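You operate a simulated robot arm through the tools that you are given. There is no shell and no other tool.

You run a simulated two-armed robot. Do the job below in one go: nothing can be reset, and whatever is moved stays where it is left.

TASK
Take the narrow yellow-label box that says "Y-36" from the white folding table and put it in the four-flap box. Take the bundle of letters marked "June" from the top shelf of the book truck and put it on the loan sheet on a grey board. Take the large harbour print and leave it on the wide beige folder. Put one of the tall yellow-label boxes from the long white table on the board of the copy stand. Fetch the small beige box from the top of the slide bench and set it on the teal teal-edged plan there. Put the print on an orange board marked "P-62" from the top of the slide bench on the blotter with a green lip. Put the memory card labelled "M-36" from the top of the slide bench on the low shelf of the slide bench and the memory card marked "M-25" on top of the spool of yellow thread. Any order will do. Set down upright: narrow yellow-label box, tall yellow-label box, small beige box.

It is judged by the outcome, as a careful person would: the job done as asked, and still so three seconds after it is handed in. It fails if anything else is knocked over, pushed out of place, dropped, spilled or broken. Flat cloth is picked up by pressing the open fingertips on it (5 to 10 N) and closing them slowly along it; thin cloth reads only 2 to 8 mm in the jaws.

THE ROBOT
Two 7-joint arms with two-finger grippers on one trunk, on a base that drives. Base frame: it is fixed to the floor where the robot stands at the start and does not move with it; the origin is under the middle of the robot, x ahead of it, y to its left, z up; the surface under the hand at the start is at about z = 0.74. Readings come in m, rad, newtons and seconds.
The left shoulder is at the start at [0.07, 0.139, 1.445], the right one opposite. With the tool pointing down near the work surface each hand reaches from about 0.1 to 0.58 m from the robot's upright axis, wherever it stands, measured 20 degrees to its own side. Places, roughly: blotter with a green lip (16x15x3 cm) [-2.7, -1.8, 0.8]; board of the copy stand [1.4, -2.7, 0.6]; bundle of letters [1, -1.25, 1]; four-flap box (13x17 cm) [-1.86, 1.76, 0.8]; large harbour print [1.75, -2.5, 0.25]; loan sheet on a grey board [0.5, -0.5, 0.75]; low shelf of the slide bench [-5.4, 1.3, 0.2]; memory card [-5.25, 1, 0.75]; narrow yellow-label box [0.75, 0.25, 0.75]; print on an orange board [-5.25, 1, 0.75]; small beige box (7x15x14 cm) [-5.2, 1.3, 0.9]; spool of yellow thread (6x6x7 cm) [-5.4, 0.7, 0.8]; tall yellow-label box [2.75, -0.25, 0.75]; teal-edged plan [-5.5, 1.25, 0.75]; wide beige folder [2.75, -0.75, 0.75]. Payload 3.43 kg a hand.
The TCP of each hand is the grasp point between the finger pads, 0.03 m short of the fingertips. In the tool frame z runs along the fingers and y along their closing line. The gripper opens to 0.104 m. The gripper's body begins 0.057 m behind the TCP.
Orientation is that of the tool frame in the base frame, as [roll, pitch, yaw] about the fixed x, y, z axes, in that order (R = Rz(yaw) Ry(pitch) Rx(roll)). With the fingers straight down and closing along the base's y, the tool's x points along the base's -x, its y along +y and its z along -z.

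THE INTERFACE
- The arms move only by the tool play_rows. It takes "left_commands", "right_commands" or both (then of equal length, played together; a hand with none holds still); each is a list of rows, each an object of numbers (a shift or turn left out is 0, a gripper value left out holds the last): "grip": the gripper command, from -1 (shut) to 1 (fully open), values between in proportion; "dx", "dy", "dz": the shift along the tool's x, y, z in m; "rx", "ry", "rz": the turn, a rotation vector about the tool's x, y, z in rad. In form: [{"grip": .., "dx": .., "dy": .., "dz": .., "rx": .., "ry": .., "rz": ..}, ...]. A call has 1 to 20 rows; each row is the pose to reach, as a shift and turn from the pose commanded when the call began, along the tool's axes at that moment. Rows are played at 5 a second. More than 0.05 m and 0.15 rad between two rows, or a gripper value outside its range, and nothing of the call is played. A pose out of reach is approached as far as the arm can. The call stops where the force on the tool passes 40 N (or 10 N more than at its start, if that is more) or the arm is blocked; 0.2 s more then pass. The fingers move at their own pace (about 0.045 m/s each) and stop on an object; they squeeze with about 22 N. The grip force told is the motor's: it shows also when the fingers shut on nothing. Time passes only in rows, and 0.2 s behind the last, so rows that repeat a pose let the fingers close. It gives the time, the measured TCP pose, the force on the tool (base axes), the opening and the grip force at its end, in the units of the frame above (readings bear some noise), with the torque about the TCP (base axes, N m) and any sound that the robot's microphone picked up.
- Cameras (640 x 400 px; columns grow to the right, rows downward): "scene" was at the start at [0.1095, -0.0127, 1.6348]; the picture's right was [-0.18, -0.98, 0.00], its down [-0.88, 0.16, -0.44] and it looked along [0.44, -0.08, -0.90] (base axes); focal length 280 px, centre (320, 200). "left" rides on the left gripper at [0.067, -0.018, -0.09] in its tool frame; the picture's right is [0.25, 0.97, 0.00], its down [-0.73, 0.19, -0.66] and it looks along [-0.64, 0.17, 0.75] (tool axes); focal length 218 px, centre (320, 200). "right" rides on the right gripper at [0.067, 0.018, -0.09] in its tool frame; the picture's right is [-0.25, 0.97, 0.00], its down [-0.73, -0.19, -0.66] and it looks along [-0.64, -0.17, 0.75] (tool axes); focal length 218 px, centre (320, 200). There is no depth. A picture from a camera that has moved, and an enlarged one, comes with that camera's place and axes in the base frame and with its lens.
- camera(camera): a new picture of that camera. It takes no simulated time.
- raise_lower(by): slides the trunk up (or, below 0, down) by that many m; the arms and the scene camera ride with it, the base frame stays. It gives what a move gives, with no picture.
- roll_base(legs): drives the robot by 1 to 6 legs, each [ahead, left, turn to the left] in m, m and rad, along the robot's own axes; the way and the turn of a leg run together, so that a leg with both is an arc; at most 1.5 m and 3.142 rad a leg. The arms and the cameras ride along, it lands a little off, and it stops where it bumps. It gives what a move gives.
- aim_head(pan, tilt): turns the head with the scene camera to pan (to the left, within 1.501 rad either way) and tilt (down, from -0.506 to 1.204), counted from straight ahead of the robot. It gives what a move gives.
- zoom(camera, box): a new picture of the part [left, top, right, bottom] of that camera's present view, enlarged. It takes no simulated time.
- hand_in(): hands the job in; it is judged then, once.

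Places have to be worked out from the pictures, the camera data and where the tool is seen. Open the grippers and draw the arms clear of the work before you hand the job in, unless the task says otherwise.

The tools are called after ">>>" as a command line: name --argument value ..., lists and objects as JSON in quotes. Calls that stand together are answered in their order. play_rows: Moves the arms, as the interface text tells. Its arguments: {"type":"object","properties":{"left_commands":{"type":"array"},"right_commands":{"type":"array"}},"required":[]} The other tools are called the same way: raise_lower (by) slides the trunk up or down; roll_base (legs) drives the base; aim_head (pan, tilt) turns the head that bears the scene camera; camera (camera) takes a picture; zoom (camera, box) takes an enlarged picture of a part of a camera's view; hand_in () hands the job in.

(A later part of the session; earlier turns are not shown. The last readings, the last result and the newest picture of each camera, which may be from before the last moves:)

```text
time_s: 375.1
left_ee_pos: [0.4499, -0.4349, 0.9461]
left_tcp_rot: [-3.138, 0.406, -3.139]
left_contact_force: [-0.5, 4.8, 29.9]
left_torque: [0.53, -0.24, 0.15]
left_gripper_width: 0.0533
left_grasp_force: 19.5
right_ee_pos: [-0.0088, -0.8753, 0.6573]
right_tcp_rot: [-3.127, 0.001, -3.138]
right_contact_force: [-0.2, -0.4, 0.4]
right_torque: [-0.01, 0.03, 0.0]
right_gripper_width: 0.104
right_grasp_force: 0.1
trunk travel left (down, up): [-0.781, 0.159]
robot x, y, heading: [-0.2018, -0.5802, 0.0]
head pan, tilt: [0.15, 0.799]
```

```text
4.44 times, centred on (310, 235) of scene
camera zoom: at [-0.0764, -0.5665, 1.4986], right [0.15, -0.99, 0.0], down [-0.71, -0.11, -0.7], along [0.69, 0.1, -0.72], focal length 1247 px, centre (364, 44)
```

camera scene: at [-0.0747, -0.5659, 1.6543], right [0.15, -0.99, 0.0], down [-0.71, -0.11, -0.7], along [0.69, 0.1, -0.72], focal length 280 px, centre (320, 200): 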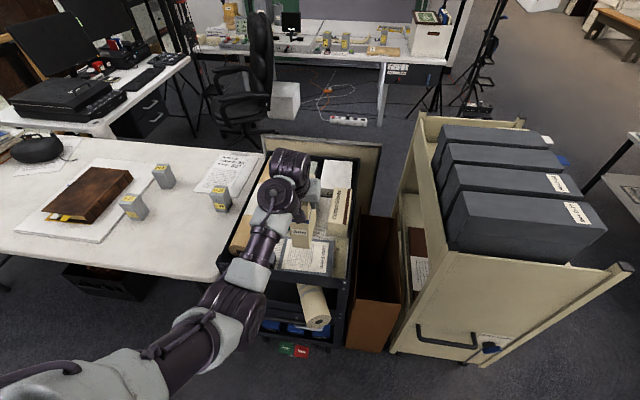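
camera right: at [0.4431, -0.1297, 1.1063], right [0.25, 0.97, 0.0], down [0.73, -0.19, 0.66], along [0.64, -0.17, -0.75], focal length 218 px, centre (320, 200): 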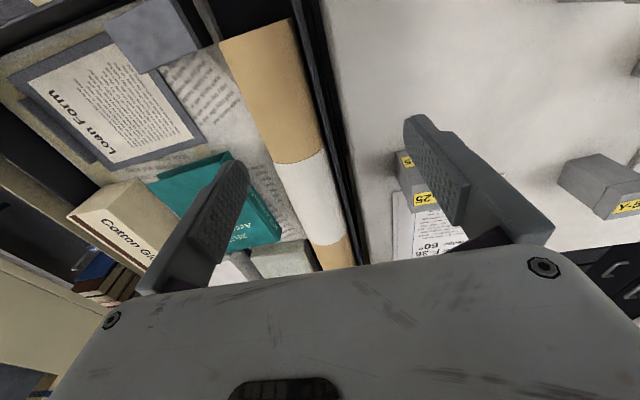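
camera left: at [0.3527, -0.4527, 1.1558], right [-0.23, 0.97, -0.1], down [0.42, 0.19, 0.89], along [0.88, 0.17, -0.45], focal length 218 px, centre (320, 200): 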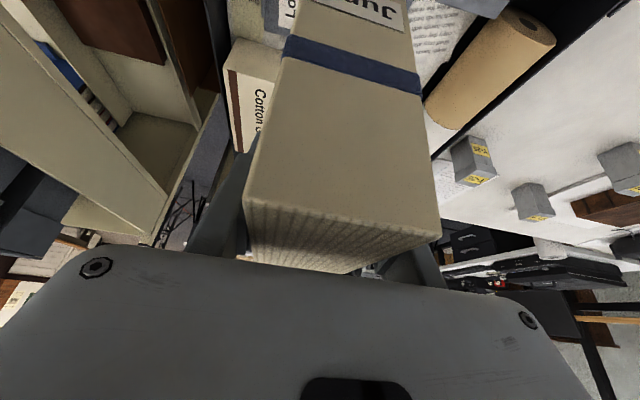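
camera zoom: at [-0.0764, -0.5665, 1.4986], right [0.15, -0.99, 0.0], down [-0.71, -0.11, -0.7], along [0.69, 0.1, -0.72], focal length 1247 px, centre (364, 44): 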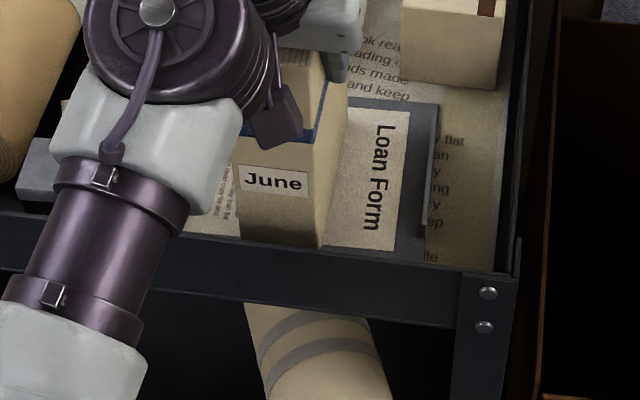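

Contact was reached at TCP z≈0.949 (slightly over-pressed). I relieve 6 mm, then open the jaws.

>>> raise_lower --by 0.006

>>> play_rows --left_commands '[{"grip": -0.3}, {"grip": 0.1}, {"grip": 0.3}, {"grip": 0.5}, {"grip": 0.63}, {"grip": 0.63}]'

>>> zoom --camera "scene" --box '[250, 190, 370, 280]'

>>> camera --camera "left"

```text
time_s: 375.6
left_ee_pos: [0.4495, -0.4347, 0.9455]
left_tcp_rot: [-3.137, 0.391, -3.139]
left_contact_force: [0.6, -0.5, -1.1]
left_torque: [-0.11, -0.32, -0.09]
left_gripper_width: 0.0537
left_grasp_force: 21.7
right_ee_pos: [-0.0085, -0.8751, 0.6625]
right_tcp_rot: [-3.128, -0.002, -3.136]
right_contact_force: [0.1, 0.6, -0.4]
right_torque: [0.0, -0.01, -0.04]
right_gripper_width: 0.104
right_grasp_force: 0.0
trunk travel left (down, up): [-0.787, 0.153]
robot x, y, heading: [-0.2034, -0.5751, -0.004]
head pan, tilt: [0.15, 0.799]
```

```text
time_s: 377.0
left_ee_pos: [0.4511, -0.434, 0.9486]
left_tcp_rot: [-3.141, 0.398, -3.14]
left_contact_force: [-0.3, 0.5, -0.8]
left_torque: [0.0, -0.03, 0.01]
left_gripper_width: 0.0848
left_grasp_force: 0.0
right_ee_pos: [-0.0093, -0.8752, 0.6619]
right_tcp_rot: [-3.127, -0.002, -3.138]
right_contact_force: [0.0, -0.1, -0.8]
right_torque: [-0.03, 0.01, 0.01]
right_gripper_width: 0.1041
right_grasp_force: 0.0
trunk travel left (down, up): [-0.787, 0.153]
robot x, y, heading: [-0.1975, -0.5758, -0.003]
head pan, tilt: [0.15, 0.799]
```

```text
4.44 times, centred on (310, 235) of scene
camera zoom: at [-0.0732, -0.566, 1.5042], right [0.15, -0.99, 0.0], down [-0.71, -0.11, -0.7], along [0.69, 0.1, -0.72], focal length 1247 px, centre (364, 44)
```

zoom: 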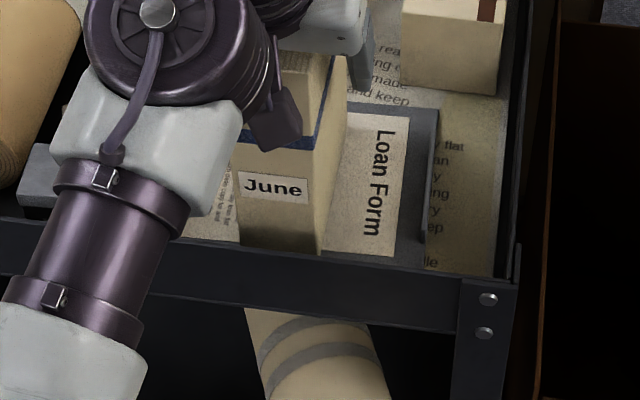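

```text
taken
camera left: at [0.3538, -0.4527, 1.0052], right [-0.23, 0.97, -0.1], down [0.42, 0.19, 0.89], along [0.88, 0.17, -0.45], focal length 218 px, centre (320, 200)
```

left: 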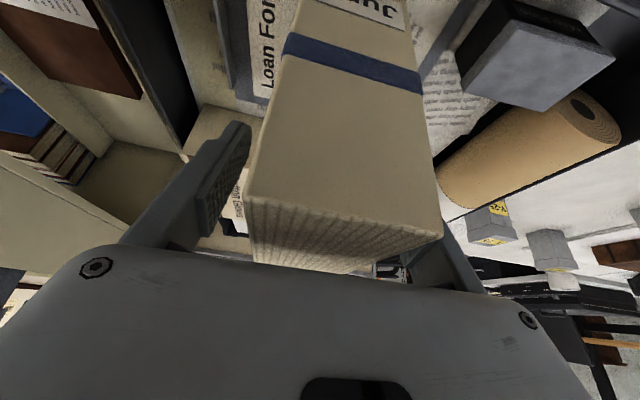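

June stands on the sheet and both fingers are clear. I raise the trunk 15 cm straight up.

>>> raise_lower --by 0.15

>>> zoom --camera "scene" --box '[220, 170, 420, 320]'

>>> camera --camera "left"

```text
time_s: 378.8
left_ee_pos: [0.4517, -0.4345, 1.0986]
left_tcp_rot: [-3.14, 0.398, -3.14]
left_contact_force: [-0.2, -0.6, 0.0]
left_torque: [0.0, 0.02, -0.01]
left_gripper_width: 0.0847
left_grasp_force: 0.0
right_ee_pos: [-0.0081, -0.8756, 0.8116]
right_tcp_rot: [-3.129, -0.003, -3.138]
right_contact_force: [0.5, -0.6, 0.1]
right_torque: [-0.04, 0.05, 0.02]
right_gripper_width: 0.104
right_grasp_force: 0.2
trunk travel left (down, up): [-0.937, 0.003]
robot x, y, heading: [-0.2009, -0.5763, -0.0]
head pan, tilt: [0.15, 0.799]
```

```text
2.67 times, centred on (320, 245) of scene
camera zoom: at [-0.0731, -0.566, 1.6541], right [0.15, -0.99, 0.0], down [-0.71, -0.11, -0.7], along [0.69, 0.1, -0.72], focal length 748 px, centre (320, 80)
```

zoom: 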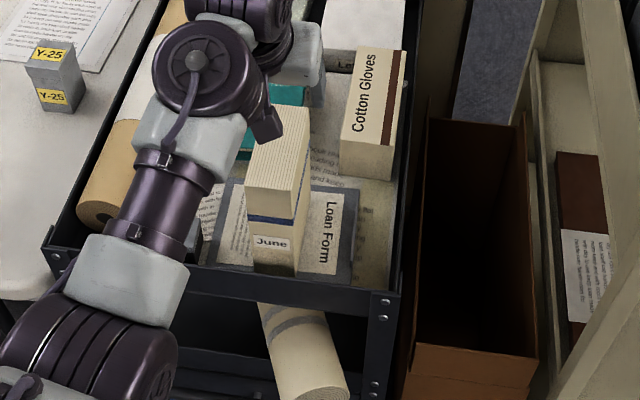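

```text
taken
camera left: at [0.3538, -0.4527, 1.1551], right [-0.23, 0.97, -0.1], down [0.42, 0.19, 0.89], along [0.88, 0.17, -0.45], focal length 218 px, centre (320, 200)
```

left: 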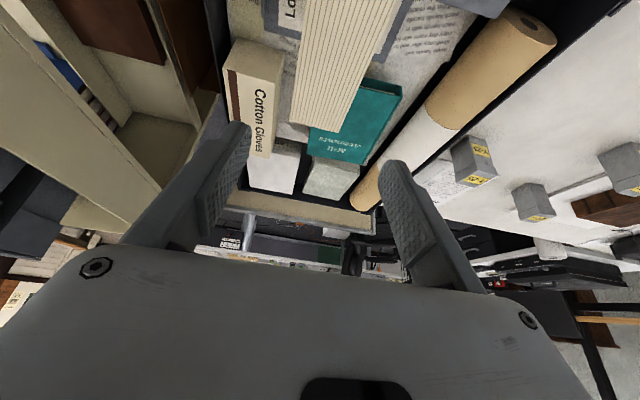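

June stands upright on the loan sheet. I back away, bring the left hand to a compact pose, and head for the copy stand.

>>> roll_base --legs '[[-0.35, 0, 0]]'

>>> play_rows --left_commands '[{"grip": 0.63, "dz": 0.03, "dx": 0.01}, {"grip": 0.63, "dz": 0.06, "dx": 0.03}, {"grip": 0.63, "dz": 0.09, "dx": 0.05, "ry": 0.1}, {"grip": 0.63, "dz": 0.12, "dx": 0.06, "ry": 0.2}, {"grip": 0.63, "dz": 0.14, "dx": 0.07, "ry": 0.3}, {"grip": 0.63, "dz": 0.15, "dx": 0.08, "ry": 0.398}, {"grip": 0.63, "dz": 0.15, "dx": 0.08, "ry": 0.398}]'

>>> camera --camera "scene"

```text
time_s: 381.0
left_ee_pos: [0.1064, -0.4357, 1.0976]
left_tcp_rot: [-3.14, 0.396, -3.141]
left_contact_force: [0.0, -0.8, -0.4]
left_torque: [-0.02, 0.04, -0.02]
left_gripper_width: 0.085
left_grasp_force: 0.0
right_ee_pos: [-0.3551, -0.8761, 0.8134]
right_tcp_rot: [-3.128, -0.005, -3.14]
right_contact_force: [0.4, 0.0, -0.6]
right_torque: [0.0, 0.03, 0.02]
right_gripper_width: 0.104
right_grasp_force: 0.0
trunk travel left (down, up): [-0.937, 0.003]
robot x, y, heading: [-0.5469, -0.5768, -0.002]
head pan, tilt: [0.15, 0.799]
```

```text
time_s: 382.6
left_ee_pos: [0.09, -0.4367, 0.9274]
left_tcp_rot: [-3.141, 0.0, 3.14]
left_contact_force: [0.1, 0.8, 0.2]
left_torque: [-0.01, 0.02, -0.01]
left_gripper_width: 0.0849
left_grasp_force: 0.1
right_ee_pos: [-0.3558, -0.8747, 0.8125]
right_tcp_rot: [-3.128, -0.002, -3.138]
right_contact_force: [-0.7, -0.5, -0.4]
right_torque: [-0.03, -0.02, -0.03]
right_gripper_width: 0.1043
right_grasp_force: 0.1
trunk travel left (down, up): [-0.937, 0.003]
robot x, y, heading: [-0.5513, -0.5758, -0.003]
head pan, tilt: [0.15, 0.799]
```

```text
taken
camera scene: at [-0.4198, -0.5658, 1.6541], right [0.15, -0.99, 0.0], down [-0.71, -0.11, -0.7], along [0.69, 0.1, -0.72], focal length 280 px, centre (320, 200)
```

scene: 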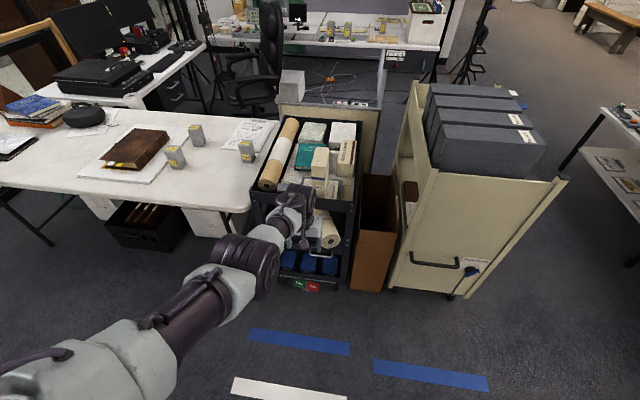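

I retract the hand a little, then strafe right (south) and drive east to the copy stand aisle.

>>> play_rows --left_commands '[{"grip": 0.63, "dx": 0.04}, {"grip": 0.63, "dx": 0.08}, {"grip": 0.63, "dx": 0.11}]'

>>> roll_base --legs '[[0, -1.25, 0], [1.4, 0, 0], [0.55, 0, 0]]'

>>> aim_head --pan -1.2 --tilt 0.7

>>> camera --camera "scene"

>>> zoom --camera "scene" --box '[200, 150, 480, 330]'

```text
time_s: 383.4
left_ee_pos: [-0.0215, -0.4343, 0.9298]
left_tcp_rot: [-3.14, 0.0, 3.14]
left_contact_force: [0.5, -0.3, 1.2]
left_torque: [-0.05, -0.03, 0.0]
left_gripper_width: 0.085
left_grasp_force: 0.0
right_ee_pos: [-0.356, -0.875, 0.8134]
right_tcp_rot: [-3.127, -0.003, -3.139]
right_contact_force: [0.2, -0.6, 0.5]
right_torque: [0.01, 0.03, 0.0]
right_gripper_width: 0.1039
right_grasp_force: 0.1
trunk travel left (down, up): [-0.937, 0.003]
robot x, y, heading: [-0.5491, -0.5799, -0.0]
head pan, tilt: [0.15, 0.799]
```

```text
time_s: 399.0
left_ee_pos: [1.913, -1.7575, 0.931]
left_tcp_rot: [-3.14, 0.0, 3.105]
left_contact_force: [0.5, 0.5, 0.4]
left_torque: [-0.01, 0.02, 0.02]
left_gripper_width: 0.0846
left_grasp_force: 0.1
right_ee_pos: [1.564, -2.1862, 0.813]
right_tcp_rot: [-3.127, -0.002, 3.105]
right_contact_force: [-0.1, 0.9, 0.4]
right_torque: [0.04, -0.04, -0.03]
right_gripper_width: 0.1039
right_grasp_force: 0.0
trunk travel left (down, up): [-0.937, 0.003]
robot x, y, heading: [1.3807, -1.8804, -0.046]
head pan, tilt: [0.15, 0.799]
```

```text
time_s: 400.5
left_ee_pos: [1.914, -1.757, 0.9302]
left_tcp_rot: [-3.14, 0.002, 3.104]
left_contact_force: [-0.6, -0.7, 0.0]
left_torque: [-0.04, -0.04, -0.01]
left_gripper_width: 0.0847
left_grasp_force: 0.1
right_ee_pos: [1.5619, -2.1851, 0.8126]
right_tcp_rot: [-3.128, -0.002, 3.106]
right_contact_force: [-0.3, -0.2, 0.8]
right_torque: [0.04, -0.05, 0.0]
right_gripper_width: 0.1041
right_grasp_force: 0.1
trunk travel left (down, up): [-0.937, 0.003]
robot x, y, heading: [1.3791, -1.8799, -0.039]
head pan, tilt: [-1.201, 0.7]
```

```text
taken
camera scene: at [1.4581, -1.9635, 1.6624], right [-0.95, -0.33, 0.0], down [-0.21, 0.61, -0.76], along [0.25, -0.72, -0.64], focal length 280 px, centre (320, 200)
```

scene: 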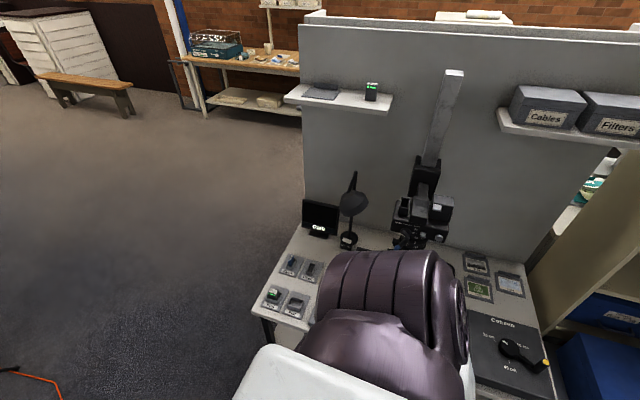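

```text
2.22 times, centred on (340, 240) of scene
camera zoom: at [1.4581, -1.9635, 1.6624], right [-0.95, -0.33, 0.0], down [-0.21, 0.61, -0.76], along [0.25, -0.72, -0.64], focal length 623 px, centre (276, 111)
```

zoom: 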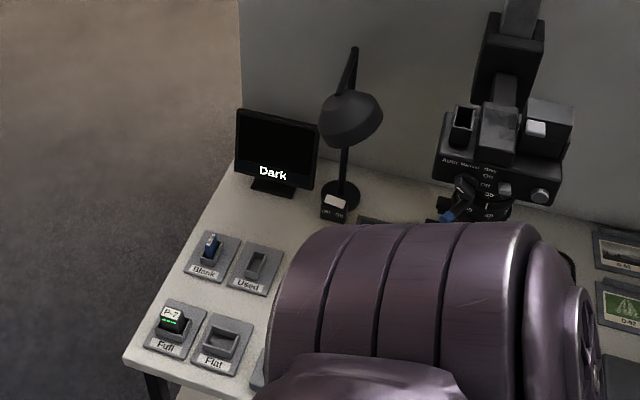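

The right shoulder blocks the view. I shift slightly north and turn to face the copy stand (-y).

>>> roll_base --legs '[[0.1, 0.1, 0], [0, 0, -1.53]]'

>>> aim_head --pan 0.15 --tilt 0.85

>>> camera --camera "scene"

>>> zoom --camera "scene" --box '[200, 150, 440, 330]'

>>> camera --camera "left"

```text
time_s: 405.6
left_ee_pos: [1.6258, -2.3104, 0.93]
left_tcp_rot: [-3.139, 0.0, 1.564]
left_contact_force: [-0.1, -0.1, 0.0]
left_torque: [0.01, -0.02, -0.05]
left_gripper_width: 0.0845
left_grasp_force: 0.0
right_ee_pos: [1.1875, -1.9735, 0.8123]
right_tcp_rot: [-3.126, 0.0, 1.568]
right_contact_force: [0.6, -0.2, -0.2]
right_torque: [-0.04, 0.0, -0.02]
right_gripper_width: 0.104
right_grasp_force: 0.0
trunk travel left (down, up): [-0.937, 0.003]
robot x, y, heading: [1.4831, -1.7847, -1.577]
head pan, tilt: [-1.201, 0.7]
```

```text
time_s: 407.1
left_ee_pos: [1.6255, -2.3109, 0.9302]
left_tcp_rot: [-3.139, 0.0, 1.564]
left_contact_force: [-0.7, 0.7, -0.3]
left_torque: [0.01, -0.03, 0.02]
left_gripper_width: 0.085
left_grasp_force: 0.1
right_ee_pos: [1.1872, -1.9746, 0.8127]
right_tcp_rot: [-3.128, -0.002, 1.568]
right_contact_force: [-0.6, 1.1, 0.5]
right_torque: [0.03, 0.0, 0.02]
right_gripper_width: 0.1039
right_grasp_force: 0.0
trunk travel left (down, up): [-0.937, 0.003]
robot x, y, heading: [1.4859, -1.7851, -1.579]
head pan, tilt: [0.15, 0.85]
```

```text
taken
camera scene: at [1.4958, -1.9134, 1.6501], right [-0.99, -0.14, 0.0], down [-0.11, 0.74, -0.66], along [0.09, -0.65, -0.75], focal length 280 px, centre (320, 200)
```

scene: 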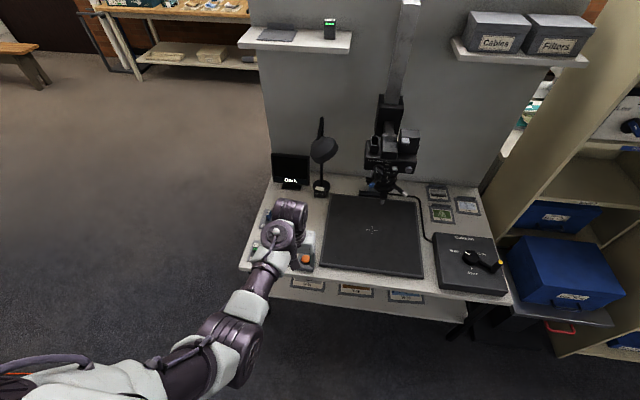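

```text
2.22 times, centred on (320, 240) of scene
camera zoom: at [1.4958, -1.9134, 1.6501], right [-0.99, -0.14, 0.0], down [-0.11, 0.74, -0.66], along [0.09, -0.65, -0.75], focal length 623 px, centre (320, 111)
```

zoom: 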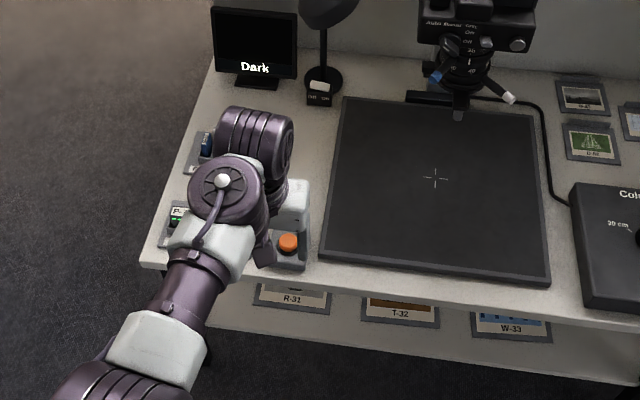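

```text
taken
camera left: at [1.6078, -2.2445, 1.0198], right [0.97, 0.25, 0.0], down [0.19, -0.73, 0.66], along [0.16, -0.64, -0.75], focal length 218 px, centre (320, 200)
```

left: 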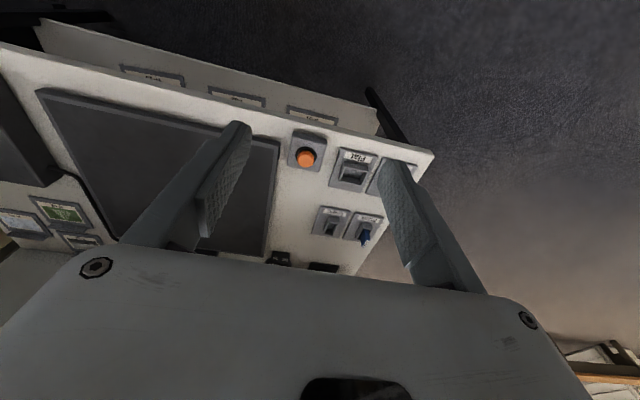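

The prints lie on the low shelf ~7 cm behind its front edge, under the table top. I lower the trunk 0.4 m (hand stays in front of the table) to inspect how R-31 can be gripped.

>>> roll_base --legs '[[-0.1, 0, 0]]'

>>> raise_lower --by -0.4

>>> aim_head --pan 0.1 --tilt 0.6

>>> camera --camera "scene"

>>> zoom --camera "scene" --box '[200, 200, 480, 400]'

>>> camera --camera "left"

```text
time_s: 408.3
left_ee_pos: [1.6281, -2.2155, 0.9286]
left_tcp_rot: [-3.138, -0.003, 1.565]
left_contact_force: [-0.2, 0.3, 0.0]
left_torque: [0.03, 0.0, 0.01]
left_gripper_width: 0.085
left_grasp_force: 0.0
right_ee_pos: [1.1883, -1.8797, 0.8127]
right_tcp_rot: [-3.128, -0.003, 1.57]
right_contact_force: [0.2, 0.1, -0.2]
right_torque: [0.03, 0.02, -0.02]
right_gripper_width: 0.1038
right_grasp_force: 0.0
trunk travel left (down, up): [-0.937, 0.003]
robot x, y, heading: [1.4889, -1.6825, -1.579]
head pan, tilt: [0.15, 0.85]
```

```text
time_s: 412.1
left_ee_pos: [1.6265, -2.2131, 0.5302]
left_tcp_rot: [-3.14, 0.001, 1.566]
left_contact_force: [-0.4, -0.3, -0.1]
left_torque: [0.0, -0.02, -0.02]
left_gripper_width: 0.0848
left_grasp_force: 0.0
right_ee_pos: [1.1871, -1.8776, 0.4118]
right_tcp_rot: [-3.129, 0.001, 1.569]
right_contact_force: [0.4, -0.5, -0.9]
right_torque: [-0.03, -0.01, 0.01]
right_gripper_width: 0.1039
right_grasp_force: 0.0
trunk travel left (down, up): [-0.537, 0.403]
robot x, y, heading: [1.4879, -1.6858, -1.579]
head pan, tilt: [0.15, 0.85]
```

```text
time_s: 412.9
left_ee_pos: [1.6265, -2.2131, 0.5313]
left_tcp_rot: [-3.14, 0.0, 1.565]
left_contact_force: [0.9, -0.2, -0.4]
left_torque: [-0.03, 0.02, -0.02]
left_gripper_width: 0.0848
left_grasp_force: 0.1
right_ee_pos: [1.188, -1.878, 0.4123]
right_tcp_rot: [-3.13, -0.001, 1.569]
right_contact_force: [0.3, 0.3, 0.1]
right_torque: [-0.04, 0.02, -0.01]
right_gripper_width: 0.1039
right_grasp_force: 0.0
trunk travel left (down, up): [-0.537, 0.403]
robot x, y, heading: [1.4884, -1.6866, -1.58]
head pan, tilt: [0.099, 0.6]
```

```text
taken
camera scene: at [1.4915, -1.8263, 1.2709], right [-1.0, -0.09, 0.0], down [-0.05, 0.56, -0.82], along [0.08, -0.82, -0.57], focal length 280 px, centre (320, 200)
```

scene: 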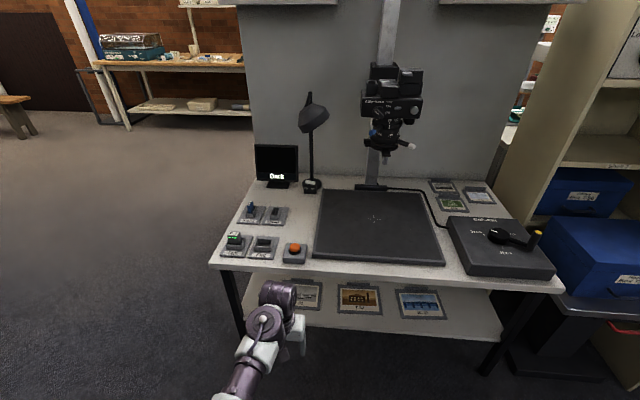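

```text
2.00 times, centred on (340, 300) of scene
camera zoom: at [1.4915, -1.8263, 1.2709], right [-1.0, -0.09, 0.0], down [-0.05, 0.56, -0.82], along [0.08, -0.82, -0.57], focal length 561 px, centre (280, 0)
```

zoom: 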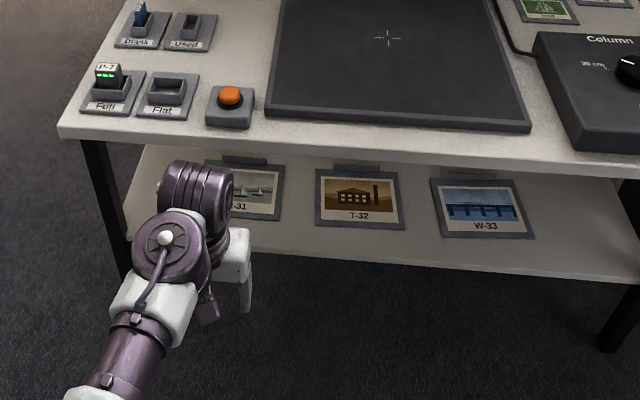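

```text
taken
camera left: at [1.6081, -2.1467, 0.6201], right [0.97, 0.25, 0.0], down [0.19, -0.73, 0.66], along [0.16, -0.64, -0.75], focal length 218 px, centre (320, 200)
```

left: 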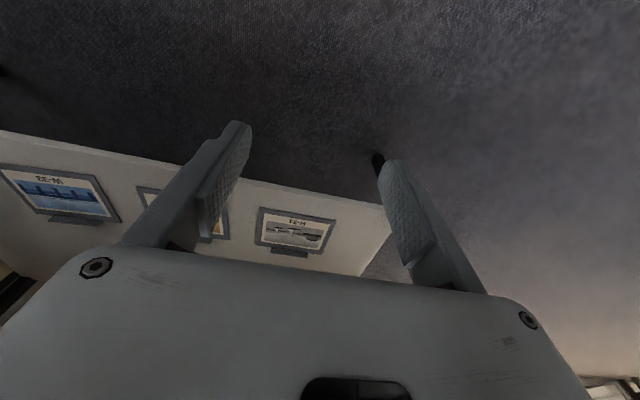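

R-31 shows sailing boats (a harbour). I zoom from the wrist camera to read its label and see its tab.

>>> zoom --camera "left" --box '[230, 190, 370, 280]'

>>> zoom --camera "scene" --box '[280, 260, 480, 340]'

>>> zoom --camera "left" --box '[0, 130, 160, 250]'

```text
4.44 times, centred on (300, 235) of left
camera zoom: at [1.6081, -2.1467, 0.6201], right [0.97, 0.25, 0.0], down [0.19, -0.73, 0.66], along [0.16, -0.64, -0.75], focal length 970 px, centre (409, 44)
```

zoom: 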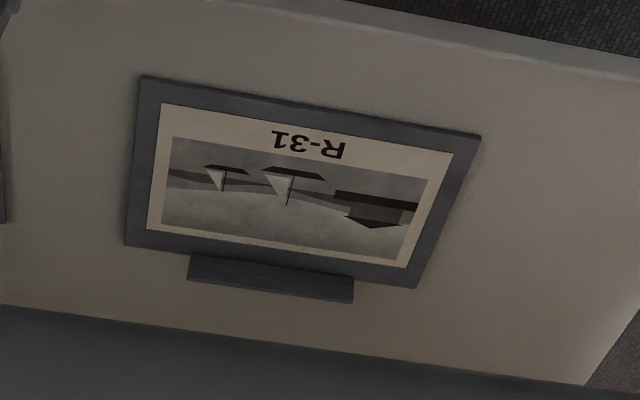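

```text
3.20 times, centred on (380, 300) of scene
camera zoom: at [1.4915, -1.8263, 1.2709], right [-1.0, -0.09, 0.0], down [-0.05, 0.56, -0.82], along [0.08, -0.82, -0.57], focal length 898 px, centre (128, -120)
```

zoom: 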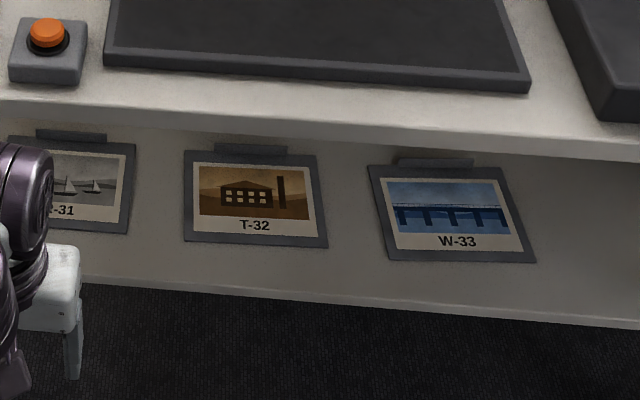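

```text
3.33 times, centred on (80, 190) of left
camera zoom: at [1.6081, -2.1467, 0.6201], right [0.97, 0.25, 0.0], down [0.19, -0.73, 0.66], along [0.16, -0.64, -0.75], focal length 728 px, centre (1120, 233)
```

zoom: 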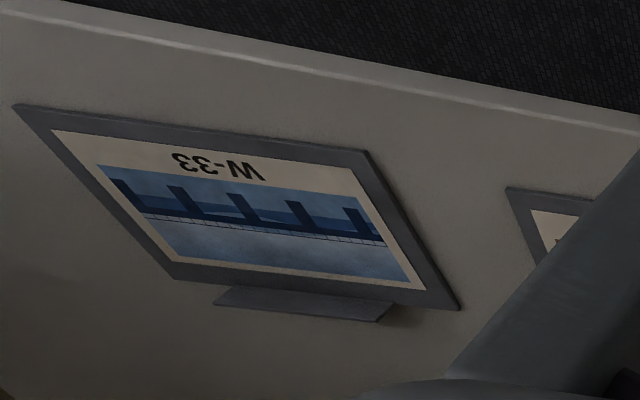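

R-31 is the harbour print (two boats): board x 1.562–1.739, y -2.50…-2.64, with a 10 cm upright tab on its back edge. I'll pinch that tab from the table's east end with the tool pitched forward under the table top. I look east to check the free floor first.

>>> aim_head --pan 1.1 --tilt 0.5

>>> camera --camera "scene"

>>> aim_head --pan 0.6 --tilt 0.5

>>> camera --camera "scene"

```text
time_s: 414.1
left_ee_pos: [1.6254, -2.2138, 0.5296]
left_tcp_rot: [3.142, 0.001, 1.566]
left_contact_force: [-0.8, -0.4, 0.7]
left_torque: [0.0, 0.0, 0.03]
left_gripper_width: 0.0846
left_grasp_force: 0.1
right_ee_pos: [1.1875, -1.877, 0.4121]
right_tcp_rot: [-3.13, -0.002, 1.57]
right_contact_force: [-0.2, -0.3, 0.0]
right_torque: [-0.01, 0.01, 0.01]
right_gripper_width: 0.1041
right_grasp_force: 0.1
trunk travel left (down, up): [-0.537, 0.403]
robot x, y, heading: [1.4871, -1.6857, -1.576]
head pan, tilt: [1.1, 0.499]
```

```text
taken
camera scene: at [1.5639, -1.7803, 1.2803], right [-0.46, -0.89, 0.0], down [-0.42, 0.22, -0.88], along [0.78, -0.4, -0.48], focal length 280 px, centre (320, 200)
```

scene: 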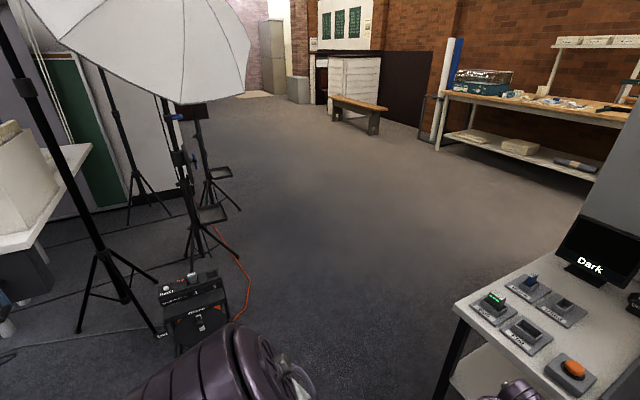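

```text
time_s: 415.1
left_ee_pos: [1.6249, -2.2131, 0.5298]
left_tcp_rot: [3.141, 0.001, 1.566]
left_contact_force: [-0.5, -0.8, -0.7]
left_torque: [0.0, 0.01, 0.0]
left_gripper_width: 0.085
left_grasp_force: 0.0
right_ee_pos: [1.1878, -1.8773, 0.4127]
right_tcp_rot: [-3.129, -0.001, 1.569]
right_contact_force: [0.4, -0.1, 0.0]
right_torque: [-0.01, -0.02, -0.02]
right_gripper_width: 0.1039
right_grasp_force: 0.0
trunk travel left (down, up): [-0.537, 0.403]
robot x, y, heading: [1.4894, -1.6892, -1.575]
head pan, tilt: [0.6, 0.499]
```

```text
taken
camera scene: at [1.5341, -1.8138, 1.2803], right [-0.83, -0.56, 0.0], down [-0.27, 0.4, -0.88], along [0.49, -0.73, -0.48], focal length 280 px, centre (320, 200)
```

scene: 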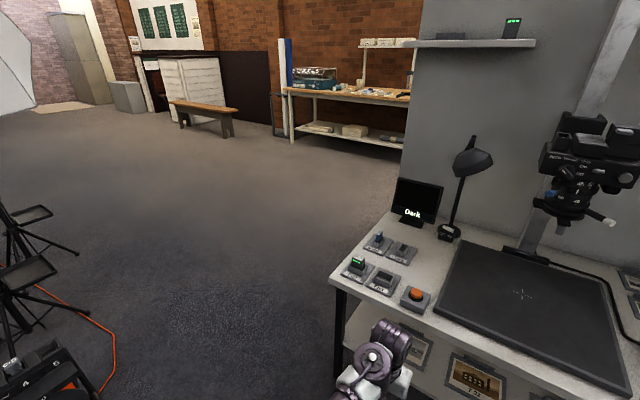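

The strobe pack sits near (2.7, -1.65) with a cable to about (2.87, -1.97); the floor around (2.6, -2.35) is clear. I drive there in two diagonal legs and turn to face -x.

>>> roll_base --legs '[[0.2, 0.6, 0], [0.48, 0.52, 0], [0, 0, -1.565]]'

>>> aim_head --pan 0.0 --tilt 0.6

>>> camera --camera "scene"

>>> camera --camera "left"

```text
time_s: 425.9
left_ee_pos: [2.0804, -2.4997, 0.5306]
left_tcp_rot: [-3.141, 0.0, -0.008]
left_contact_force: [-0.7, 0.3, -0.5]
left_torque: [-0.02, -0.01, 0.0]
left_gripper_width: 0.085
left_grasp_force: 0.0
right_ee_pos: [2.4175, -2.0637, 0.4117]
right_tcp_rot: [-3.13, -0.001, -0.007]
right_contact_force: [0.5, 0.2, 0.5]
right_torque: [0.03, 0.0, -0.04]
right_gripper_width: 0.104
right_grasp_force: 0.0
trunk travel left (down, up): [-0.537, 0.403]
robot x, y, heading: [2.6122, -2.3608, 3.131]
head pan, tilt: [0.6, 0.499]
```

```text
time_s: 426.9
left_ee_pos: [2.0803, -2.5007, 0.5303]
left_tcp_rot: [3.142, -0.001, -0.011]
left_contact_force: [-0.3, 0.1, 0.1]
left_torque: [0.03, 0.0, -0.01]
left_gripper_width: 0.0849
left_grasp_force: 0.0
right_ee_pos: [2.4185, -2.0621, 0.4117]
right_tcp_rot: [-3.129, -0.002, -0.007]
right_contact_force: [-0.4, 0.4, 0.9]
right_torque: [0.01, -0.02, -0.01]
right_gripper_width: 0.1039
right_grasp_force: 0.1
trunk travel left (down, up): [-0.537, 0.403]
robot x, y, heading: [2.6065, -2.3629, 3.133]
head pan, tilt: [0.0, 0.6]
```

```text
taken
camera scene: at [2.4672, -2.3622, 1.271], right [0.01, 1.0, 0.0], down [0.56, -0.01, -0.83], along [-0.83, 0.01, -0.56], focal length 280 px, centre (320, 200)
```

scene: 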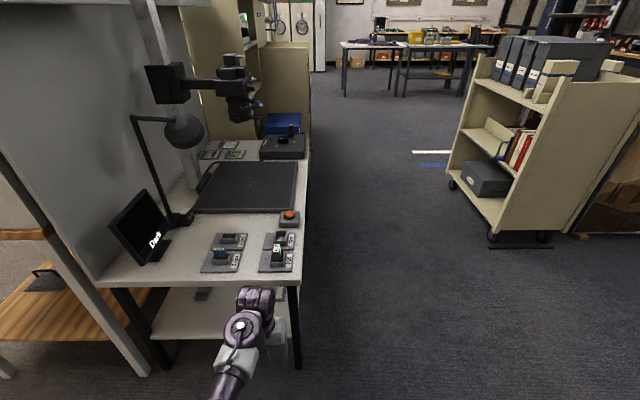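

```text
taken
camera left: at [2.147, -2.4837, 0.6202], right [0.24, -0.97, 0.0], down [-0.73, -0.18, 0.66], along [-0.64, -0.16, -0.75], focal length 218 px, centre (320, 200)
```

left: 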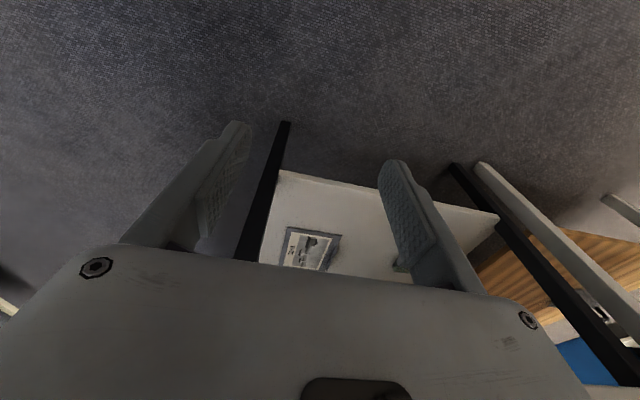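

I can see R-31 through the table's east end. I back up 0.2 m, align laterally with the tab (y≈-2.643), and pitch the hand forward ~0.9 rad.

>>> roll_base --legs '[[-0.2, 0.143, 0]]'

>>> play_rows --left_commands '[{"grip": 0.3, "dx": -0.028, "dz": -0.006, "ry": -0.112}, {"grip": 0.0, "dx": -0.056, "dz": -0.012, "ry": -0.224}, {"grip": -0.2, "dx": -0.085, "dz": -0.017, "ry": -0.337}, {"grip": -0.3, "dx": -0.113, "dz": -0.023, "ry": -0.45}, {"grip": -0.3, "dx": -0.142, "dz": -0.029, "ry": -0.562}, {"grip": -0.3, "dx": -0.17, "dz": -0.035, "ry": -0.675}, {"grip": -0.3, "dx": -0.198, "dz": -0.04, "ry": -0.787}, {"grip": -0.3, "dx": -0.227, "dz": -0.046, "ry": -0.9}, {"grip": -0.3, "dx": -0.227, "dz": -0.046, "ry": -0.9}]'

>>> camera --camera "left"

>>> camera --camera "scene"

```text
time_s: 428.7
left_ee_pos: [2.2833, -2.6467, 0.5298]
left_tcp_rot: [-3.141, 0.0, -0.004]
left_contact_force: [-0.6, 0.1, -0.7]
left_torque: [-0.01, -0.01, -0.01]
left_gripper_width: 0.0847
left_grasp_force: 0.0
right_ee_pos: [2.62, -2.2085, 0.413]
right_tcp_rot: [-3.128, -0.001, -0.004]
right_contact_force: [-0.4, 0.4, -0.4]
right_torque: [0.03, -0.01, -0.01]
right_gripper_width: 0.104
right_grasp_force: 0.2
trunk travel left (down, up): [-0.537, 0.403]
robot x, y, heading: [2.8105, -2.5107, 3.139]
head pan, tilt: [0.0, 0.6]
```

```text
time_s: 430.7
left_ee_pos: [2.0566, -2.6479, 0.576]
left_tcp_rot: [-3.141, 0.902, -0.005]
left_contact_force: [-0.3, 0.3, -0.1]
left_torque: [0.0, -0.02, -0.02]
left_gripper_width: 0.0364
left_grasp_force: 0.1
right_ee_pos: [2.6201, -2.2078, 0.4129]
right_tcp_rot: [-3.13, -0.002, 0.0]
right_contact_force: [-0.2, -0.4, 0.3]
right_torque: [-0.01, -0.03, 0.01]
right_gripper_width: 0.1041
right_grasp_force: 0.1
trunk travel left (down, up): [-0.537, 0.403]
robot x, y, heading: [2.81, -2.5095, 3.135]
head pan, tilt: [0.0, 0.6]
```

```text
taken
camera left: at [2.167, -2.6316, 0.5788], right [0.15, -0.97, -0.2], down [0.06, -0.19, 0.98], along [-0.99, -0.16, 0.03], focal length 218 px, centre (320, 200)
```

left: 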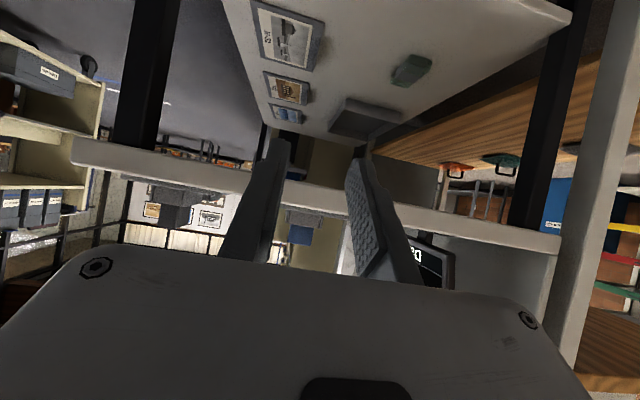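

```text
taken
camera scene: at [2.6692, -2.5072, 1.271], right [0.01, 1.0, 0.0], down [0.57, 0.0, -0.82], along [-0.82, 0.0, -0.57], focal length 280 px, centre (320, 200)
```

scene: 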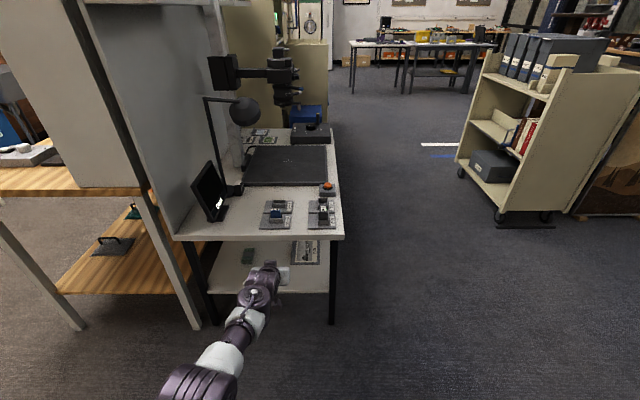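

The wrist camera now looks right under the table. I lower the trunk 0.25 m and re-look at the print and tab.

>>> raise_lower --by -0.25

>>> camera --camera "left"

>>> zoom --camera "left" --box '[220, 60, 440, 200]'

```text
time_s: 433.3
left_ee_pos: [2.0562, -2.6494, 0.3237]
left_tcp_rot: [3.14, 0.901, -0.004]
left_contact_force: [0.1, -0.7, 0.9]
left_torque: [0.01, 0.04, 0.0]
left_gripper_width: 0.0362
left_grasp_force: 0.1
right_ee_pos: [2.6178, -2.2081, 0.1609]
right_tcp_rot: [-3.131, 0.0, -0.002]
right_contact_force: [-0.9, -0.2, -0.4]
right_torque: [0.02, -0.01, -0.03]
right_gripper_width: 0.1041
right_grasp_force: 0.1
trunk travel left (down, up): [-0.287, 0.653]
robot x, y, heading: [2.8072, -2.5096, 3.134]
head pan, tilt: [0.0, 0.6]
```

```text
taken
camera left: at [2.1672, -2.6319, 0.3285], right [0.15, -0.97, -0.2], down [0.06, -0.19, 0.98], along [-0.99, -0.16, 0.03], focal length 218 px, centre (320, 200)
```

left: 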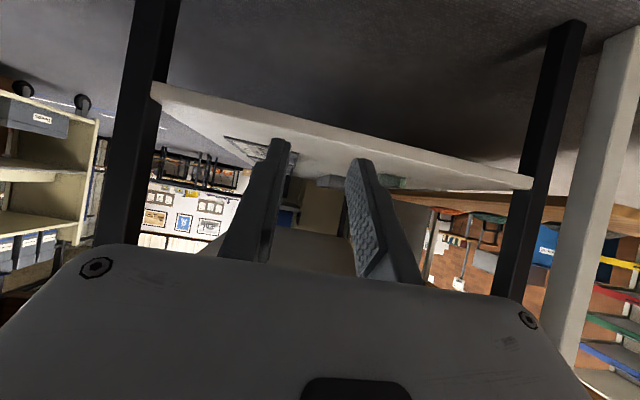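

```text
2.86 times, centred on (330, 130) of left
camera zoom: at [2.1672, -2.6319, 0.3285], right [0.15, -0.97, -0.2], down [0.06, -0.19, 0.98], along [-0.99, -0.16, 0.03], focal length 624 px, centre (291, 400)
```

zoom: 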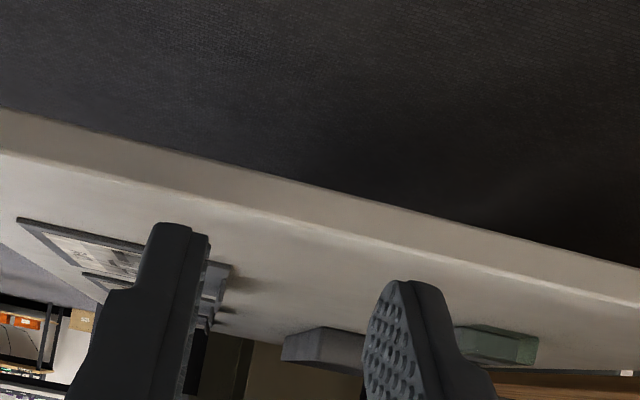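

Tab east end located at (1.70, -2.645), z≈0.255–0.283. I drive forward 0.25 m at this height (fingertips stay above the tab) and re-check.

>>> roll_base --legs '[[0.25, 0, 0]]'

>>> camera --camera "left"

>>> zoom --camera "left" --box '[220, 60, 440, 200]'

>>> camera --camera "scene"

```text
time_s: 435.1
left_ee_pos: [1.8071, -2.6472, 0.3267]
left_tcp_rot: [3.139, 0.901, -0.006]
left_contact_force: [0.1, 0.0, 0.0]
left_torque: [0.03, 0.03, 0.02]
left_gripper_width: 0.0363
left_grasp_force: 0.0
right_ee_pos: [2.3707, -2.2077, 0.1627]
right_tcp_rot: [-3.13, -0.001, 0.0]
right_contact_force: [0.0, 0.4, -0.2]
right_torque: [0.0, 0.0, 0.01]
right_gripper_width: 0.104
right_grasp_force: 0.1
trunk travel left (down, up): [-0.287, 0.653]
robot x, y, heading: [2.5648, -2.5072, 3.14]
head pan, tilt: [0.0, 0.6]
```

```text
taken
camera left: at [1.919, -2.6311, 0.3288], right [0.15, -0.97, -0.2], down [0.06, -0.19, 0.98], along [-0.99, -0.16, 0.03], focal length 218 px, centre (320, 200)
```

left: 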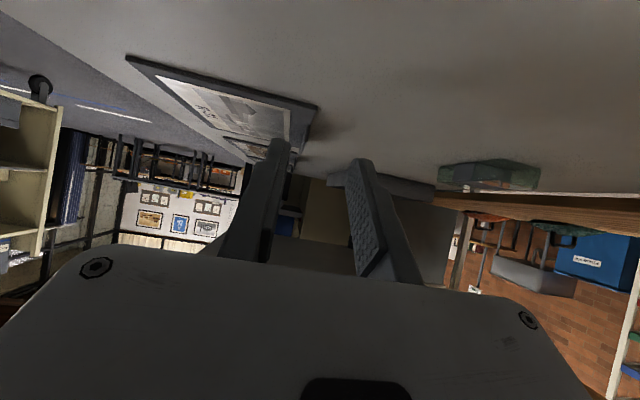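

```text
2.86 times, centred on (330, 130) of left
camera zoom: at [1.919, -2.6311, 0.3288], right [0.15, -0.97, -0.2], down [0.06, -0.19, 0.98], along [-0.99, -0.16, 0.03], focal length 624 px, centre (291, 400)
```

zoom: 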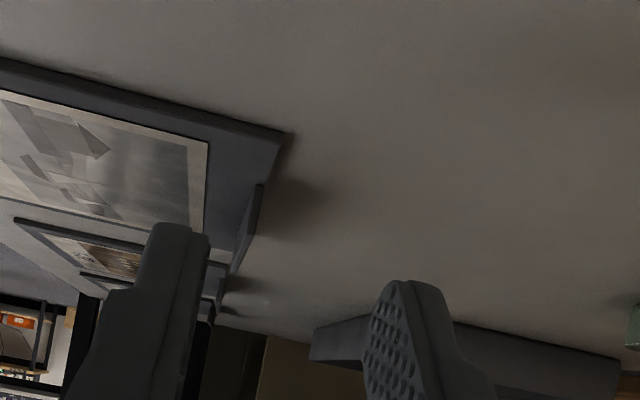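

```text
taken
camera scene: at [2.4206, -2.5059, 1.0211], right [0.0, 1.0, 0.0], down [0.57, 0.0, -0.82], along [-0.82, 0.0, -0.57], focal length 280 px, centre (320, 200)
```

scene: 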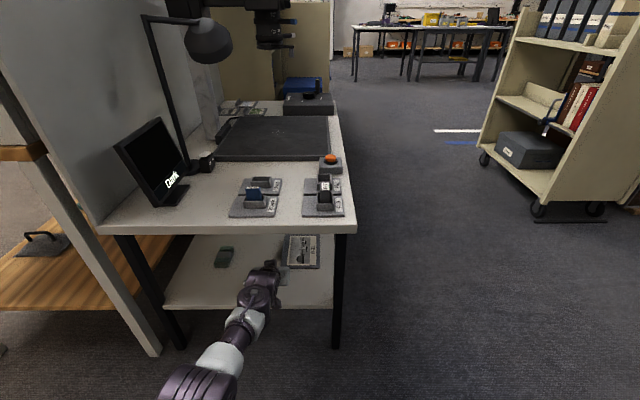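

The tab plate is clearly visible (y≈-2.644, board top z≈0.261). I drive the last 0.14 m so the fingertips straddle the tab from above.

>>> roll_base --legs '[[0.135, -0.003, 0]]'

>>> camera --camera "left"

>>> zoom --camera "left" --box '[200, 0, 440, 180]'

```text
time_s: 436.4
left_ee_pos: [1.6701, -2.6431, 0.3249]
left_tcp_rot: [3.141, 0.898, -0.004]
left_contact_force: [-1.1, 0.4, 0.9]
left_torque: [0.0, 0.01, -0.02]
left_gripper_width: 0.0364
left_grasp_force: 0.1
right_ee_pos: [2.2331, -2.2022, 0.1617]
right_tcp_rot: [-3.127, -0.001, -0.001]
right_contact_force: [0.3, 0.0, -0.3]
right_torque: [0.02, 0.05, -0.03]
right_gripper_width: 0.1039
right_grasp_force: 0.1
trunk travel left (down, up): [-0.287, 0.653]
robot x, y, heading: [2.4206, -2.506, 3.137]
head pan, tilt: [0.0, 0.6]
```

```text
taken
camera left: at [1.7807, -2.6261, 0.3286], right [0.15, -0.97, -0.2], down [0.06, -0.19, 0.98], along [-0.99, -0.16, 0.03], focal length 218 px, centre (320, 200)
```

left: 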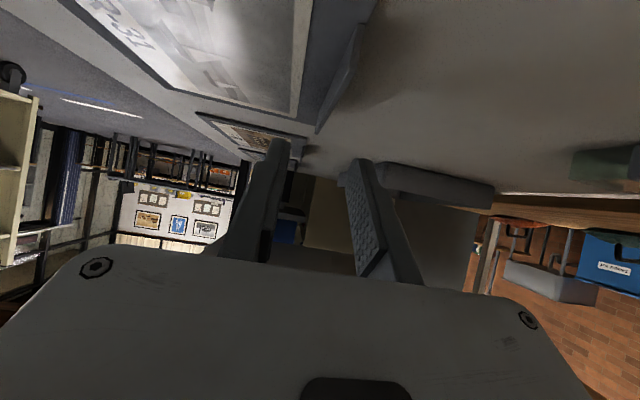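

```text
2.22 times, centred on (320, 90) of left
camera zoom: at [1.7807, -2.6261, 0.3286], right [0.15, -0.97, -0.2], down [0.06, -0.19, 0.98], along [-0.99, -0.16, 0.03], focal length 485 px, centre (320, 444)
```

zoom: 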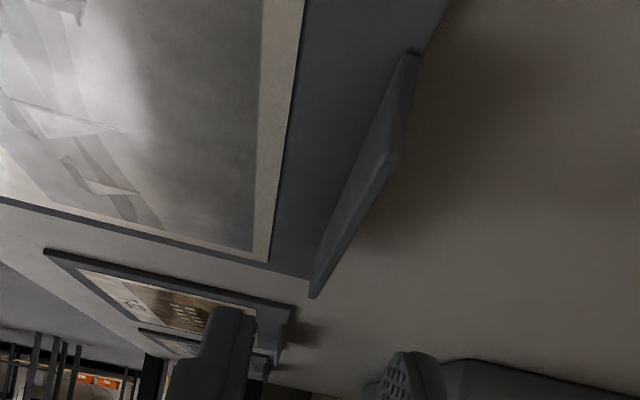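

The jaws are exactly in line with the tab (y≈-2.643, top z≈0.28). I lower with the trunk 3 cm and check.

>>> raise_lower --by -0.03

>>> camera --camera "left"

>>> zoom --camera "left" --box '[200, 0, 440, 180]'

```text
time_s: 437.1
left_ee_pos: [1.669, -2.6416, 0.2958]
left_tcp_rot: [3.141, 0.9, -0.007]
left_contact_force: [-0.2, 0.7, -0.3]
left_torque: [0.01, -0.02, 0.01]
left_gripper_width: 0.0365
left_grasp_force: 0.1
right_ee_pos: [2.2313, -2.2011, 0.133]
right_tcp_rot: [-3.126, -0.001, 0.0]
right_contact_force: [-0.5, -0.2, 0.1]
right_torque: [0.01, 0.03, 0.02]
right_gripper_width: 0.104
right_grasp_force: 0.0
trunk travel left (down, up): [-0.257, 0.683]
robot x, y, heading: [2.4222, -2.4994, 3.13]
head pan, tilt: [0.0, 0.6]
```

```text
taken
camera left: at [1.7808, -2.6262, 0.2982], right [0.15, -0.97, -0.2], down [0.06, -0.19, 0.98], along [-0.99, -0.16, 0.03], focal length 218 px, centre (320, 200)
```

left: 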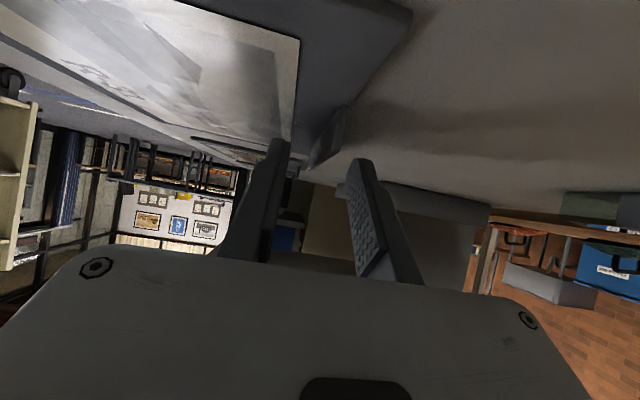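

```text
2.22 times, centred on (320, 90) of left
camera zoom: at [1.7808, -2.6262, 0.2982], right [0.15, -0.97, -0.2], down [0.06, -0.19, 0.98], along [-0.99, -0.16, 0.03], focal length 485 px, centre (320, 444)
```

zoom: 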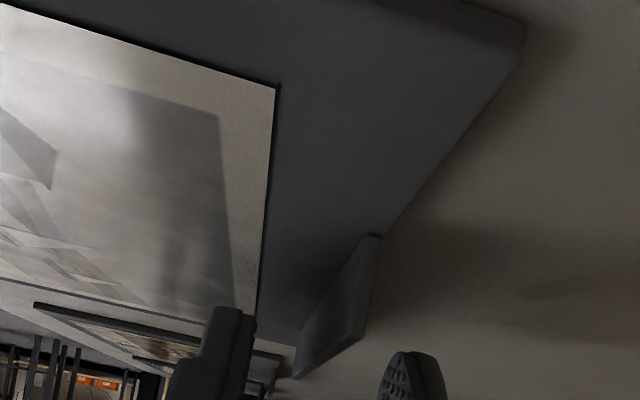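

The tab lies between the fingertips. I lower 4 mm more and close gently.

>>> raise_lower --by -0.005

>>> play_rows --left_commands '[{"grip": -0.5}, {"grip": -0.65}, {"grip": -0.8}, {"grip": -0.9}, {"grip": -1}, {"grip": -1}, {"grip": -1}]'

>>> camera --camera "left"

```text
time_s: 437.7
left_ee_pos: [1.669, -2.6429, 0.2906]
left_tcp_rot: [3.141, 0.902, -0.004]
left_contact_force: [1.6, 0.6, 0.3]
left_torque: [0.02, 0.01, 0.02]
left_gripper_width: 0.0363
left_grasp_force: 0.0
right_ee_pos: [2.2323, -2.2029, 0.1276]
right_tcp_rot: [-3.126, -0.001, -0.003]
right_contact_force: [-0.8, 0.3, -0.1]
right_torque: [-0.01, -0.01, 0.0]
right_gripper_width: 0.1041
right_grasp_force: 0.1
trunk travel left (down, up): [-0.252, 0.688]
robot x, y, heading: [2.4211, -2.5004, 3.136]
head pan, tilt: [0.0, 0.6]
```

```text
time_s: 439.3
left_ee_pos: [1.6684, -2.6423, 0.2897]
left_tcp_rot: [3.142, 0.9, -0.005]
left_contact_force: [-0.2, -0.3, 0.8]
left_torque: [-0.02, -0.04, -0.02]
left_gripper_width: 0.0061
left_grasp_force: 21.4
right_ee_pos: [2.2327, -2.202, 0.1284]
right_tcp_rot: [-3.128, -0.001, -0.003]
right_contact_force: [-0.3, 0.9, 0.9]
right_torque: [-0.05, 0.03, -0.01]
right_gripper_width: 0.104
right_grasp_force: 0.1
trunk travel left (down, up): [-0.252, 0.688]
robot x, y, heading: [2.4237, -2.5064, 3.136]
head pan, tilt: [0.0, 0.6]
```

```text
taken
camera left: at [1.7808, -2.6262, 0.2936], right [0.15, -0.97, -0.2], down [0.06, -0.19, 0.98], along [-0.99, -0.16, 0.03], focal length 218 px, centre (320, 200)
```

left: 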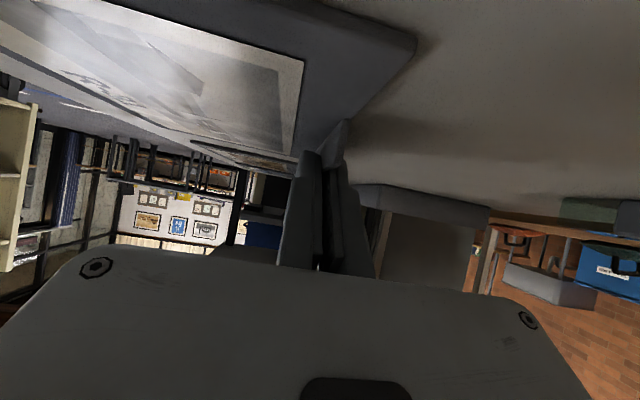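

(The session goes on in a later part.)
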